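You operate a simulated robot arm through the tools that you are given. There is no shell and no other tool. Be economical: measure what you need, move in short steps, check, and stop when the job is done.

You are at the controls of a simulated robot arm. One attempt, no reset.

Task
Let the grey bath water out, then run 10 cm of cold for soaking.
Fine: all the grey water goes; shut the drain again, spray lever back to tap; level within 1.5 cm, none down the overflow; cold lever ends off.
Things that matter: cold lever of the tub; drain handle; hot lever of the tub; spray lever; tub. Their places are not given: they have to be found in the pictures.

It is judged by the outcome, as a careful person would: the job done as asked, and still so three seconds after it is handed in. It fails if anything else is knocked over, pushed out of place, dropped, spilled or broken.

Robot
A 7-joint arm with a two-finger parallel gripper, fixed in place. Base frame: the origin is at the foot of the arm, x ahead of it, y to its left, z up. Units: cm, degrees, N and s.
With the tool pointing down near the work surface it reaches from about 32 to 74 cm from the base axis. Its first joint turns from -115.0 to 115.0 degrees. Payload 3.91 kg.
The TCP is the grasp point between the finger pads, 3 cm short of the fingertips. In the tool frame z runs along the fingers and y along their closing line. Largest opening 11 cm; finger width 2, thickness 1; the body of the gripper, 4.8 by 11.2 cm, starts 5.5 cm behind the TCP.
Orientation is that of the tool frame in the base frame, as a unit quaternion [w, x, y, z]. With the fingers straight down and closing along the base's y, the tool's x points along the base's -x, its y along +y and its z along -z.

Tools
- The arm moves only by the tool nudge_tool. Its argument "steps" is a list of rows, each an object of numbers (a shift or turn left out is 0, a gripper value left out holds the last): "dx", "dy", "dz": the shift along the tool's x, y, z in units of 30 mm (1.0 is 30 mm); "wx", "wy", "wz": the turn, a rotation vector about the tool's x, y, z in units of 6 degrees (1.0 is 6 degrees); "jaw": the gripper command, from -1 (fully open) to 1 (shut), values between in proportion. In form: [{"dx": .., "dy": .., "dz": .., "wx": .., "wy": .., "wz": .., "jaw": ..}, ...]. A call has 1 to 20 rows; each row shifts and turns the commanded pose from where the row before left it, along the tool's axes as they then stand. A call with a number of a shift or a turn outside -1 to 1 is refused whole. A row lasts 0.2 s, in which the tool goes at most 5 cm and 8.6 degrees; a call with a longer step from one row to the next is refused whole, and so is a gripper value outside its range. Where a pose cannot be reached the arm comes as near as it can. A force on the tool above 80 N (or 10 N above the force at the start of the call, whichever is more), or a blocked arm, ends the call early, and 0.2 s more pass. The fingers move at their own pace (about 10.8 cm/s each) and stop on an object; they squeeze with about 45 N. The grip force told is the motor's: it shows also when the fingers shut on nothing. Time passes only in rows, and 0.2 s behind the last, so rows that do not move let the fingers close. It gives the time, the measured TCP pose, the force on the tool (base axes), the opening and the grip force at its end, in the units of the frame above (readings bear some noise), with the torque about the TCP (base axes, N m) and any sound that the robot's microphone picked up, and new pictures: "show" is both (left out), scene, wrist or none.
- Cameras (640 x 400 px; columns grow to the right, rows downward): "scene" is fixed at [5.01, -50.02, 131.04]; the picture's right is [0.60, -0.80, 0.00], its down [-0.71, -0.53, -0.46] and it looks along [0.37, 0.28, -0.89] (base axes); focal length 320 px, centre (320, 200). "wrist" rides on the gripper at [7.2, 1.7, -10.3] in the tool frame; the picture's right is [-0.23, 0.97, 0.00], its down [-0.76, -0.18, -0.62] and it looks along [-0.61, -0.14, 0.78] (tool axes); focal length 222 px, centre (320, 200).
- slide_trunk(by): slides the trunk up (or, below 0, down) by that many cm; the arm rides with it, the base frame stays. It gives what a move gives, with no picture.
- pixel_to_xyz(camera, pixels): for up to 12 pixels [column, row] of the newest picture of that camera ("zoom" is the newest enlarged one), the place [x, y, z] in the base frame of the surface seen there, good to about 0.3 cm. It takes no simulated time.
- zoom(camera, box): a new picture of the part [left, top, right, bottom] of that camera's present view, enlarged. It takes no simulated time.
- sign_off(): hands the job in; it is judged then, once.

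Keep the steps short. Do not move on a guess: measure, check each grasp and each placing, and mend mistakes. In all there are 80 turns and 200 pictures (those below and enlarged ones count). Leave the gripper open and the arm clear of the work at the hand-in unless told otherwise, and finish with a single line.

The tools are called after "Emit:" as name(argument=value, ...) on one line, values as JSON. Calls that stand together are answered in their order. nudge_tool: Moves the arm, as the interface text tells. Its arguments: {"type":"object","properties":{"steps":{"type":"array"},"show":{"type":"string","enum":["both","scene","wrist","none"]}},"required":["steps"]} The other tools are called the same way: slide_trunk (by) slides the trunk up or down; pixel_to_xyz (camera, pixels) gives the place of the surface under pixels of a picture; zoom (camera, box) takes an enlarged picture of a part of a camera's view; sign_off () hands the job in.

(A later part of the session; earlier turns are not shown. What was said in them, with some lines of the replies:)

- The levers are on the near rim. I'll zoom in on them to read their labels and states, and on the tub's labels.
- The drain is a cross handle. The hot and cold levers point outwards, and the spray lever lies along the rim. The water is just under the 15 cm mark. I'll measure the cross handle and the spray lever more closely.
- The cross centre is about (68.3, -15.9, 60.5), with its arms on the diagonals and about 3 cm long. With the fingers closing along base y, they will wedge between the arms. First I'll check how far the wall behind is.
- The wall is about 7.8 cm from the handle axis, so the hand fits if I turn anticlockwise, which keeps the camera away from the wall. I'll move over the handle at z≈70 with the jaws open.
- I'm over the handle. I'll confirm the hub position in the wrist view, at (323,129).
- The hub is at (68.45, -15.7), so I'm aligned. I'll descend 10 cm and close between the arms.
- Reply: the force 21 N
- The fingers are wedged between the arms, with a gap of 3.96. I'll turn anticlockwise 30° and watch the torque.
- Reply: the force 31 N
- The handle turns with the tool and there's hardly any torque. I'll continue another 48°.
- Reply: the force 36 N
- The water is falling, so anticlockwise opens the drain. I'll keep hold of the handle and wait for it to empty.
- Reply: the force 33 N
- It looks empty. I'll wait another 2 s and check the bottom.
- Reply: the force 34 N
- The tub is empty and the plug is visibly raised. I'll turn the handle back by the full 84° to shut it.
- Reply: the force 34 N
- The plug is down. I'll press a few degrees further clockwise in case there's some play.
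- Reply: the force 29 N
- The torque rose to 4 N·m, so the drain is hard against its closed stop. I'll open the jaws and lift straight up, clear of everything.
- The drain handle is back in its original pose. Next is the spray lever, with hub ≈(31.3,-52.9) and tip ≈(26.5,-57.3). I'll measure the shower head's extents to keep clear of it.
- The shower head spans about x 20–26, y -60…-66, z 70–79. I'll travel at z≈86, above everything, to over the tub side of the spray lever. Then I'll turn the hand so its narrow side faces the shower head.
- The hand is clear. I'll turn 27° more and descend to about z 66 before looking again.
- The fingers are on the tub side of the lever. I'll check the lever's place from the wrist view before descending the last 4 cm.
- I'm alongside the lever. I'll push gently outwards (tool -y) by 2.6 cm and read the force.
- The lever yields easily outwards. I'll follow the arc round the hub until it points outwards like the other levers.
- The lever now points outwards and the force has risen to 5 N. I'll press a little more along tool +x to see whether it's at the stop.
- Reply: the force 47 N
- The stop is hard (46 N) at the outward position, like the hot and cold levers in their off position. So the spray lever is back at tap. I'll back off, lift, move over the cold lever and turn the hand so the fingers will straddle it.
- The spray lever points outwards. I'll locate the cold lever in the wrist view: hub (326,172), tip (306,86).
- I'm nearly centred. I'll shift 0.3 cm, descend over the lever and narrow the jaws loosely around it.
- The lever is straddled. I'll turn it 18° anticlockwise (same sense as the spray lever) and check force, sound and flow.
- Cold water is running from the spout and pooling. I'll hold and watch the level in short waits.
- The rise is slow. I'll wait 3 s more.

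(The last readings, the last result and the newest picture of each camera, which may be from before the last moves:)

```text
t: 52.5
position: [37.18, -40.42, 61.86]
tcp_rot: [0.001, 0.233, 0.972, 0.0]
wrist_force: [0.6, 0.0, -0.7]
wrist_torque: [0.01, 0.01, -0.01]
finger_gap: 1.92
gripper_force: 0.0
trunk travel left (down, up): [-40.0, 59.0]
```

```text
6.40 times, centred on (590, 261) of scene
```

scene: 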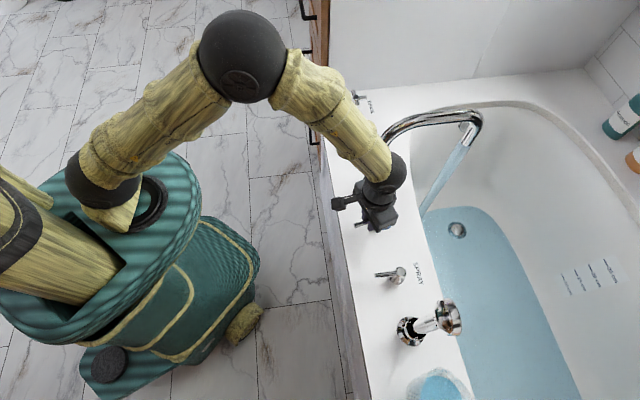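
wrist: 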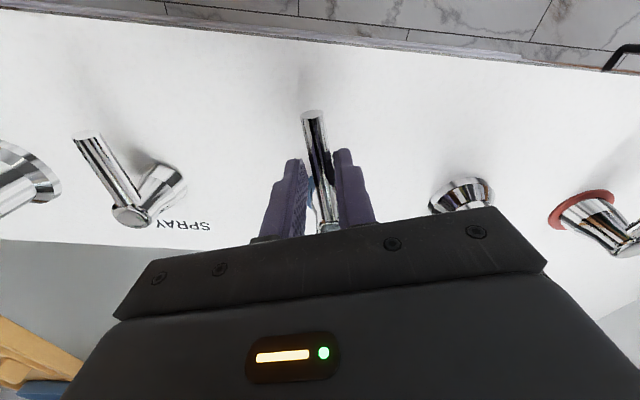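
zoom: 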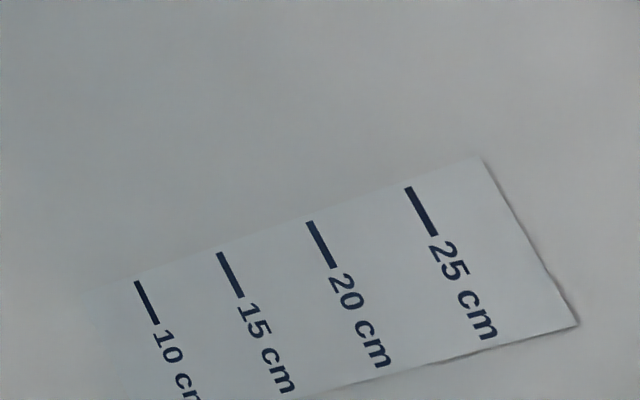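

That's slow, so I'll open it another 24°.

Emit:
nudge_tool(steps=[{"dx": -0.009, "dy": -0.167, "wz": -1}, {"dx": -0.009, "dy": -0.167, "wz": -1}, {"dx": -0.009, "dy": -0.167, "wz": -1}, {"dx": -0.009, "dy": -0.167, "wz": -1}, {}, {}, {}, {}, {}, {}, {}, {}, {}], show="scene")

```text
t: 55.4
position: [36.54, -42.46, 61.6]
tcp_rot: [0.0, 0.026, 1.0, 0.001]
wrist_force: [0.9, -0.3, 0.4]
wrist_torque: [-0.02, -0.02, 0.02]
finger_gap: 1.94
gripper_force: 0.0
trunk travel left (down, up): [-40.0, 59.0]
```

scene: 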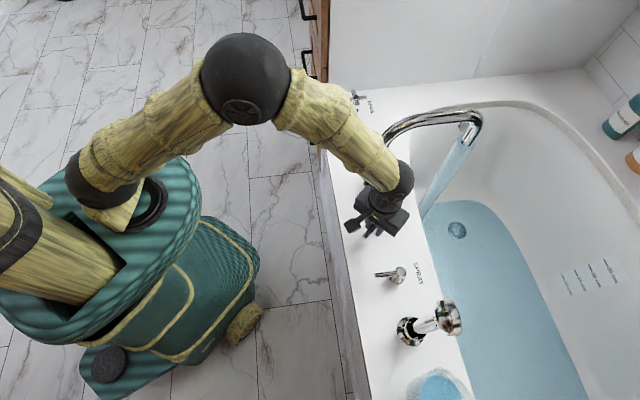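

The flow is stronger now. I'll hold for 3 s more.

Emit:
nudge_tool(steps=[{}, {}, {}, {}, {}, {}, {}, {}, {}, {}, {}, {}, {}, {}], show="scene")

Emit:
zoom(camera="scene", box=[510, 240, 638, 320])

```text
t: 58.4
position: [36.6, -42.38, 61.71]
tcp_rot: [0.0, 0.026, 1.0, 0.0]
wrist_force: [0.1, -0.2, -0.5]
wrist_torque: [0.0, -0.01, 0.04]
finger_gap: 1.91
gripper_force: 0.1
trunk travel left (down, up): [-40.0, 59.0]
```

scene: 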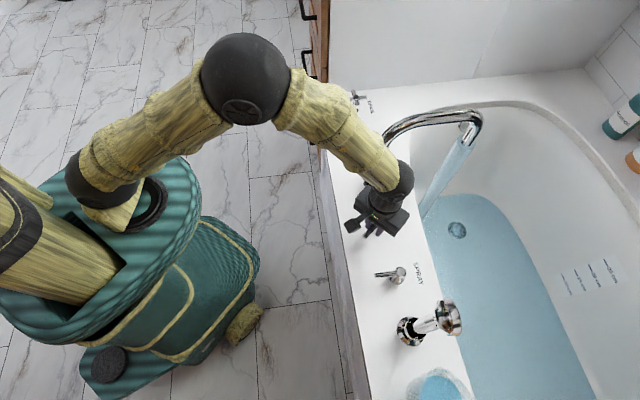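

```text
5.00 times, centred on (574, 280) of scene
```

zoom: 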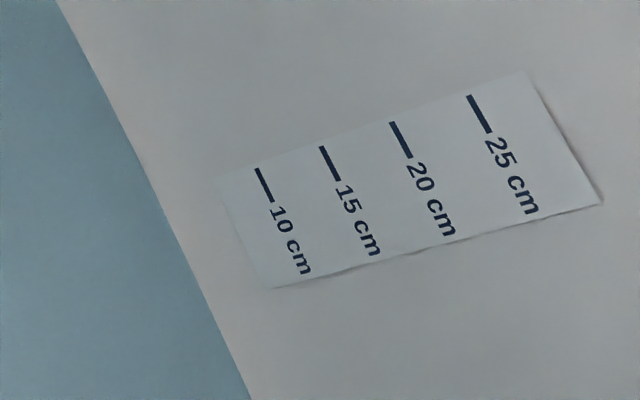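

The level is roughly 2.5–3 cm by extrapolating the scale. I'll open another 24° and wait.

Emit:
nudge_tool(steps=[{"dx": -0.009, "dy": -0.167, "wz": -1}, {"dx": -0.009, "dy": -0.167, "wz": -1}, {"dx": -0.009, "dy": -0.167, "wz": -1}, {"dx": -0.009, "dy": -0.167, "wz": -1}, {}, {}, {}, {}, {}, {}, {}, {}, {}, {}, {}, {}], show="scene")

Emit:
zoom(camera="scene", box=[510, 240, 638, 320])

```text
t: 61.8
position: [37.02, -44.38, 61.62]
tcp_rot: [0.0, -0.182, 0.983, 0.0]
wrist_force: [0.3, 0.3, 0.1]
wrist_torque: [-0.02, -0.02, -0.01]
finger_gap: 1.92
gripper_force: 0.1
trunk travel left (down, up): [-40.0, 59.0]
```

scene: 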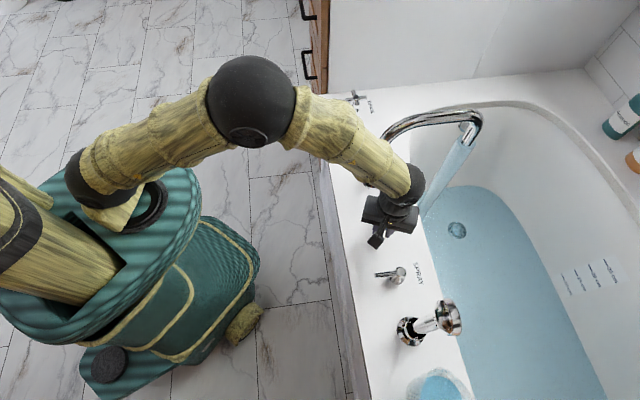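

```text
5.00 times, centred on (574, 280) of scene
```

zoom: 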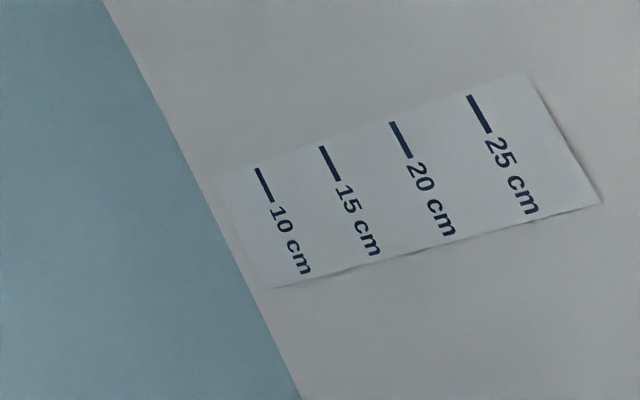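

The level is about 6.5 cm and rising around 1.2 cm/s. I'll throttle back to the small opening and look.

Emit:
nudge_tool(steps=[{"dx": -0.009, "dy": 0.167, "wz": 1}, {"dx": -0.009, "dy": 0.167, "wz": 1}, {"dx": -0.009, "dy": 0.167, "wz": 1}, {"dx": -0.009, "dy": 0.167, "wz": 1}, {"dx": -0.009, "dy": 0.167, "wz": 1}, {"dx": -0.009, "dy": 0.167, "wz": 1}, {"dx": -0.009, "dy": 0.167, "wz": 1}, {"dx": -0.009, "dy": 0.167, "wz": 1}], show="scene")

Emit:
zoom(camera="scene", box=[510, 240, 638, 320])

```text
t: 63.5
position: [37.35, -40.57, 61.66]
tcp_rot: [0.0, 0.235, 0.972, -0.001]
wrist_force: [0.0, -0.9, 0.0]
wrist_torque: [-0.03, -0.01, 0.03]
finger_gap: 1.92
gripper_force: 0.0
trunk travel left (down, up): [-40.0, 59.0]
```

scene: 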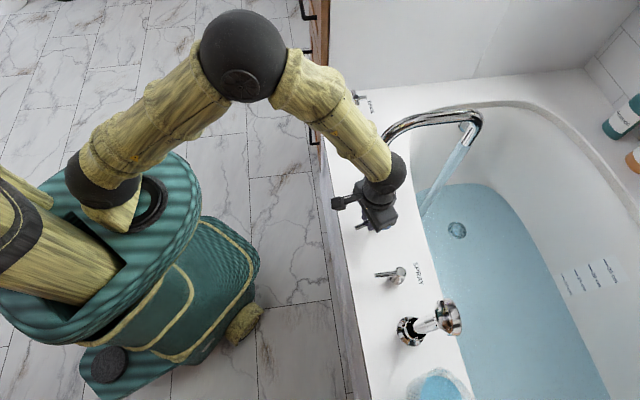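

```text
5.00 times, centred on (574, 280) of scene
```

zoom: 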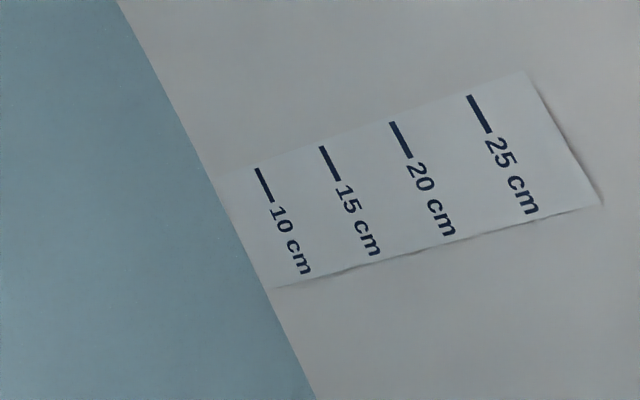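

The edge is about 3.5 cm below the 10 mark. I'll wait at this opening for 4 s and calibrate.

Emit:
nudge_tool(steps=[{}, {}, {}, {}, {}, {}, {}, {}, {}, {}, {}, {}, {}, {}, {}, {}, {}, {}, {}, {}], show="scene")

Emit:
zoom(camera="scene", box=[510, 240, 638, 320])

```text
t: 67.8
position: [37.21, -40.5, 61.65]
tcp_rot: [0.0, 0.232, 0.973, -0.001]
wrist_force: [0.0, 0.4, -0.5]
wrist_torque: [-0.02, 0.02, -0.02]
finger_gap: 1.96
gripper_force: 0.0
trunk travel left (down, up): [-40.0, 59.0]
```

scene: 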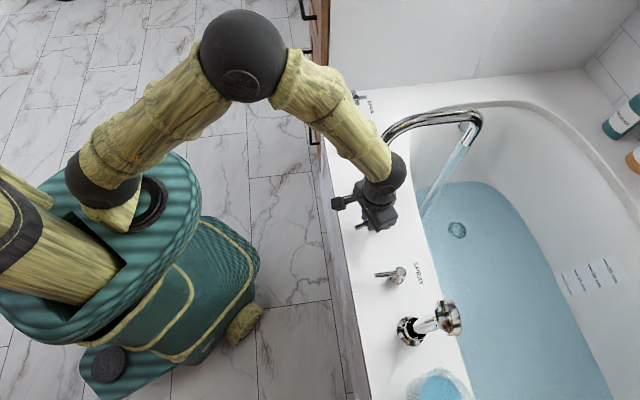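

```text
5.00 times, centred on (574, 280) of scene
```

zoom: 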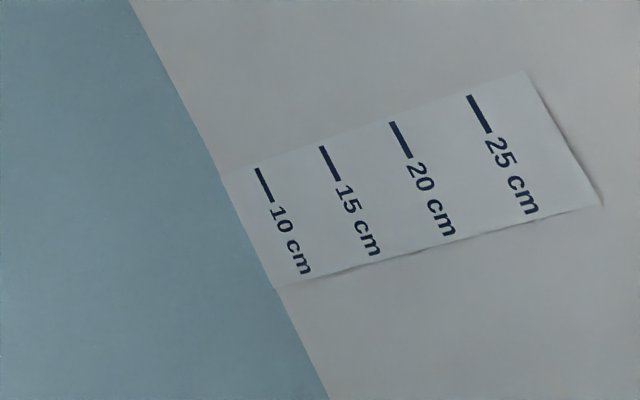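

The rise is about 0.2 cm/s, with roughly 2.9 cm to go. I'll wait another 8.4 s and check.

Emit:
nudge_tool(steps=[{}, {}, {}, {}, {}, {}, {}, {}, {}, {}, {}, {}, {}, {}, {}, {}, {}, {}, {}, {}], show="none")

Emit:
nudge_tool(steps=[{}, {}, {}, {}, {}, {}, {}, {}, {}, {}, {}, {}, {}, {}, {}, {}, {}, {}, {}, {}], show="none")

Emit:
zoom(camera="scene", box=[510, 240, 638, 320])

```text
t: 72.0
position: [37.41, -40.53, 61.67]
tcp_rot: [0.001, 0.233, 0.973, 0.0]
wrist_force: [0.0, -0.6, 0.7]
wrist_torque: [0.0, -0.01, 0.01]
finger_gap: 1.92
gripper_force: 0.1
trunk travel left (down, up): [-40.0, 59.0]
```

```text
t: 76.2
position: [37.3, -40.5, 61.64]
tcp_rot: [-0.001, 0.234, 0.972, 0.0]
wrist_force: [0.4, -0.6, 0.1]
wrist_torque: [-0.01, -0.01, 0.0]
finger_gap: 1.95
gripper_force: 0.1
trunk travel left (down, up): [-40.0, 59.0]
```

```text
5.00 times, centred on (574, 280) of scene
```

zoom: 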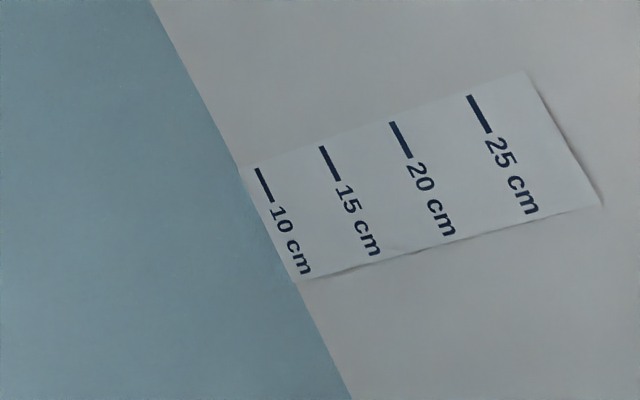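

There's about 1.3 cm to go. I'll wait another 4.2 s.

Emit:
nudge_tool(steps=[{}, {}, {}, {}, {}, {}, {}, {}, {}, {}, {}, {}, {}, {}, {}, {}, {}, {}, {}, {}], show="none")

Emit:
zoom(camera="scene", box=[540, 250, 604, 290])

```text
t: 80.3
position: [37.28, -40.53, 61.57]
tcp_rot: [0.0, 0.234, 0.972, 0.0]
wrist_force: [-0.1, 0.5, -0.2]
wrist_torque: [0.03, 0.01, 0.02]
finger_gap: 1.92
gripper_force: 0.0
trunk travel left (down, up): [-40.0, 59.0]
```

```text
10.00 times, centred on (572, 270) of scene
```

zoom: 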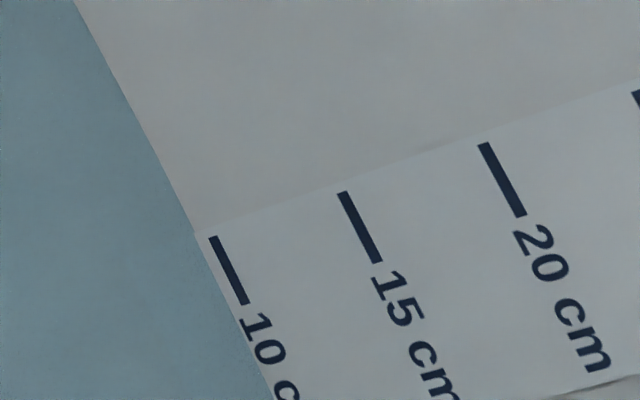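

There's about 0.5 cm left. I'll wait 1.8 s, then close the lever fully back to its stop with a little extra to take up the finger play.

Emit:
nudge_tool(steps=[{}, {}, {}, {}, {}, {}, {}, {}, {}, {"dx": -0.009, "dy": 0.167, "wz": 1}, {"dx": -0.009, "dy": 0.167, "wz": 1}, {"dx": -0.009, "dy": 0.167, "wz": 1}, {"dx": -0.009, "dy": 0.167, "wz": 1}, {"dy": 0.05}, {}])

Emit:
zoom(camera="scene", box=[540, 250, 604, 290])

Emit:
zoom(camera="scene", box=[390, 90, 550, 190])

```text
t: 83.5
position: [38.49, -39.07, 61.69]
tcp_rot: [0.0, 0.432, 0.902, -0.001]
wrist_force: [-8.9, -13.3, 2.4]
wrist_torque: [-0.3, 0.08, 0.21]
finger_gap: 2.68
gripper_force: 7.3
trunk travel left (down, up): [-40.0, 59.0]
```

scene: 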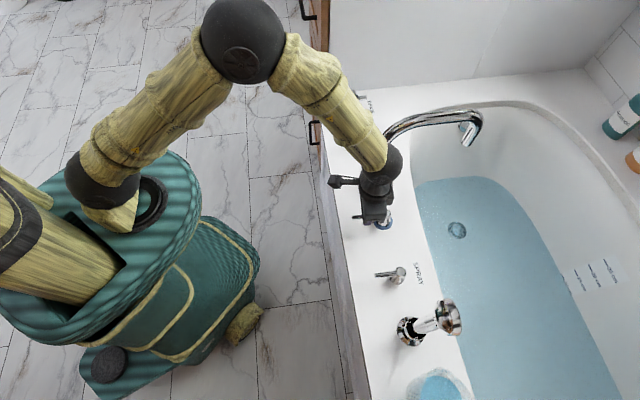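
wrist: 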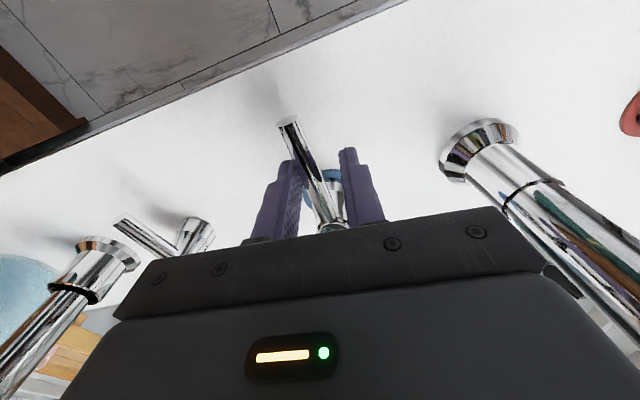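

```text
10.00 times, centred on (572, 270) of scene
```

zoom: 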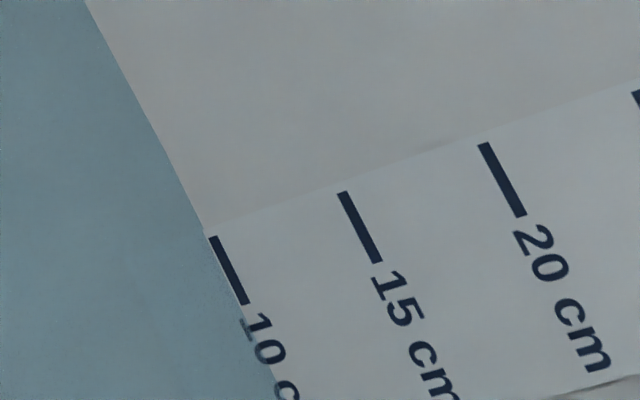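

```text
4.00 times, centred on (470, 140) of scene
```

zoom: 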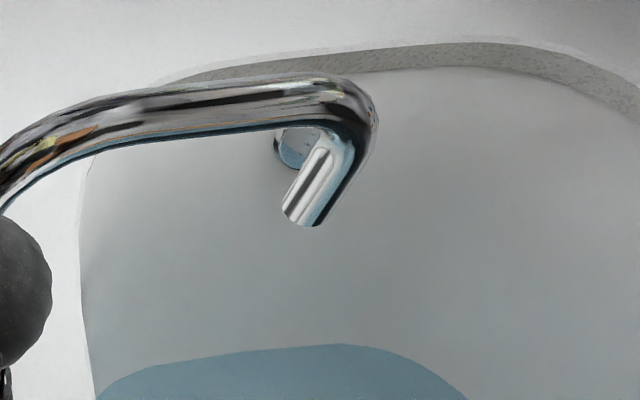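

The flow has stopped, the lever is against its stop, and the water edge lies on the 10 cm mark. I'll ease off, open, lift and retreat.

Emit:
nudge_tool(steps=[{"dy": -0.08, "jaw": 0.3}, {"jaw": 0.2}, {"dz": -0.7}, {"dz": -1}, {"dz": -1}, {"dz": -1}, {"dz": -1}, {"dz": -1}, {"dz": -1}, {"dz": -1}, {"dx": 0.9, "jaw": -1}, {"dx": 0.9}, {"dx": 0.9}, {"dx": 0.9}, {"dx": 0.9}, {"dx": 0.5}, {}, {}])

Emit:
zoom(camera="scene", box=[540, 250, 604, 290])

Emit:
zoom(camera="scene", box=[320, 80, 512, 200])

Emit:
zoom(camera="scene", box=[330, 190, 490, 290])

Emit:
pixel_to_xyz(camera="scene", pixels=[[386, 213], [354, 217], [340, 138]])

```text
t: 87.3
position: [28.92, -27.25, 84.74]
tcp_rot: [0.0, 0.431, 0.903, 0.0]
wrist_force: [-0.5, 0.1, -0.4]
wrist_torque: [-0.02, 0.0, 0.02]
finger_gap: 11.01
gripper_force: 0.1
trunk travel left (down, up): [-40.0, 59.0]
```

scene: 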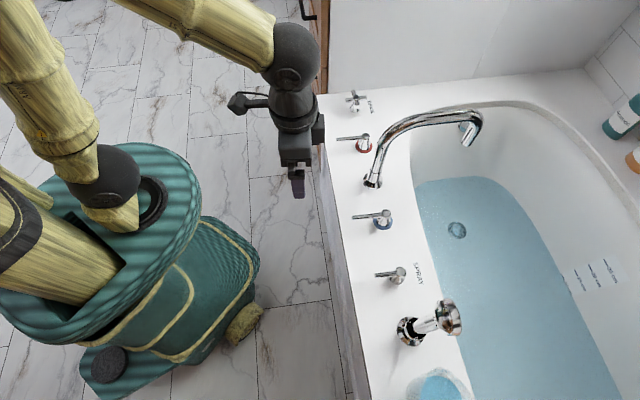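
wrist: 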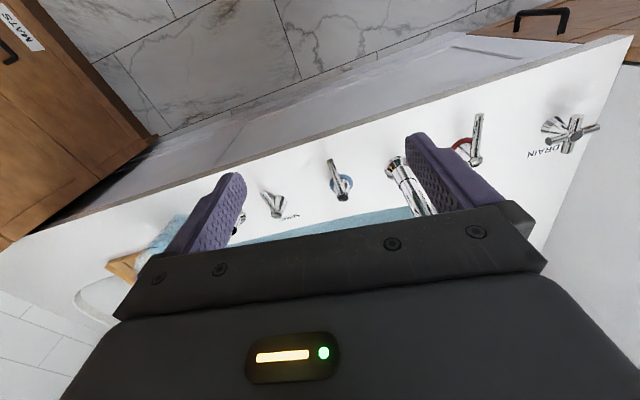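

```text
10.00 times, centred on (572, 270) of scene
```

zoom: 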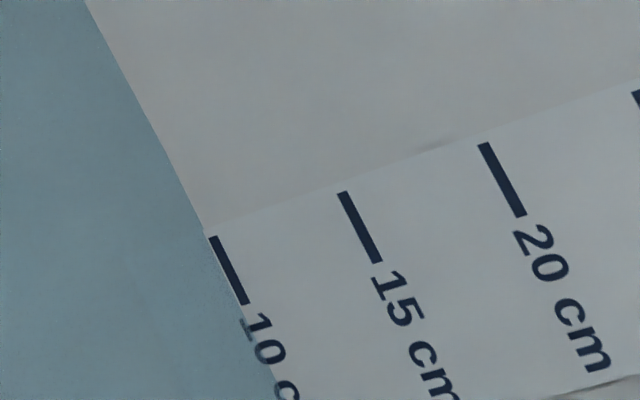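

```text
3.33 times, centred on (416, 140) of scene
```

zoom: 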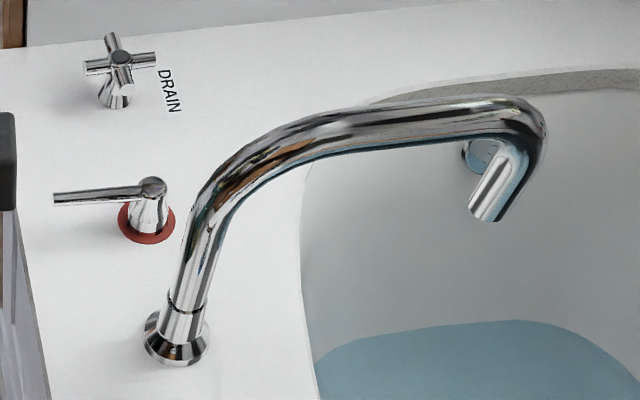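

```text
4.00 times, centred on (410, 240) of scene
```

zoom: 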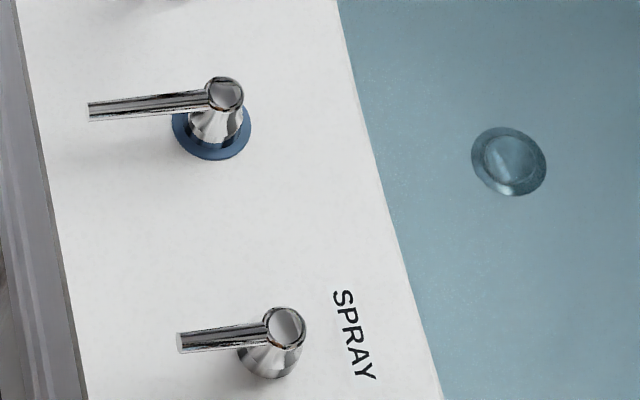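

```text
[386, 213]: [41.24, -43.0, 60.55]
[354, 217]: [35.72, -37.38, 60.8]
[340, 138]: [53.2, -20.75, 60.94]
```

The level is steady on the 10 cm mark 4 s after closing and the flow is off. The cold, hot and spray levers all point outwards, the drain is shut, and the arm is clear and open. I'm handing in.

Emit:
sign_off()

```text
The job is handed in.
```

The grey water is all out, the drain is shut, the spray lever is at tap, and the tub holds about 10 cm of cold water with the cold lever off.
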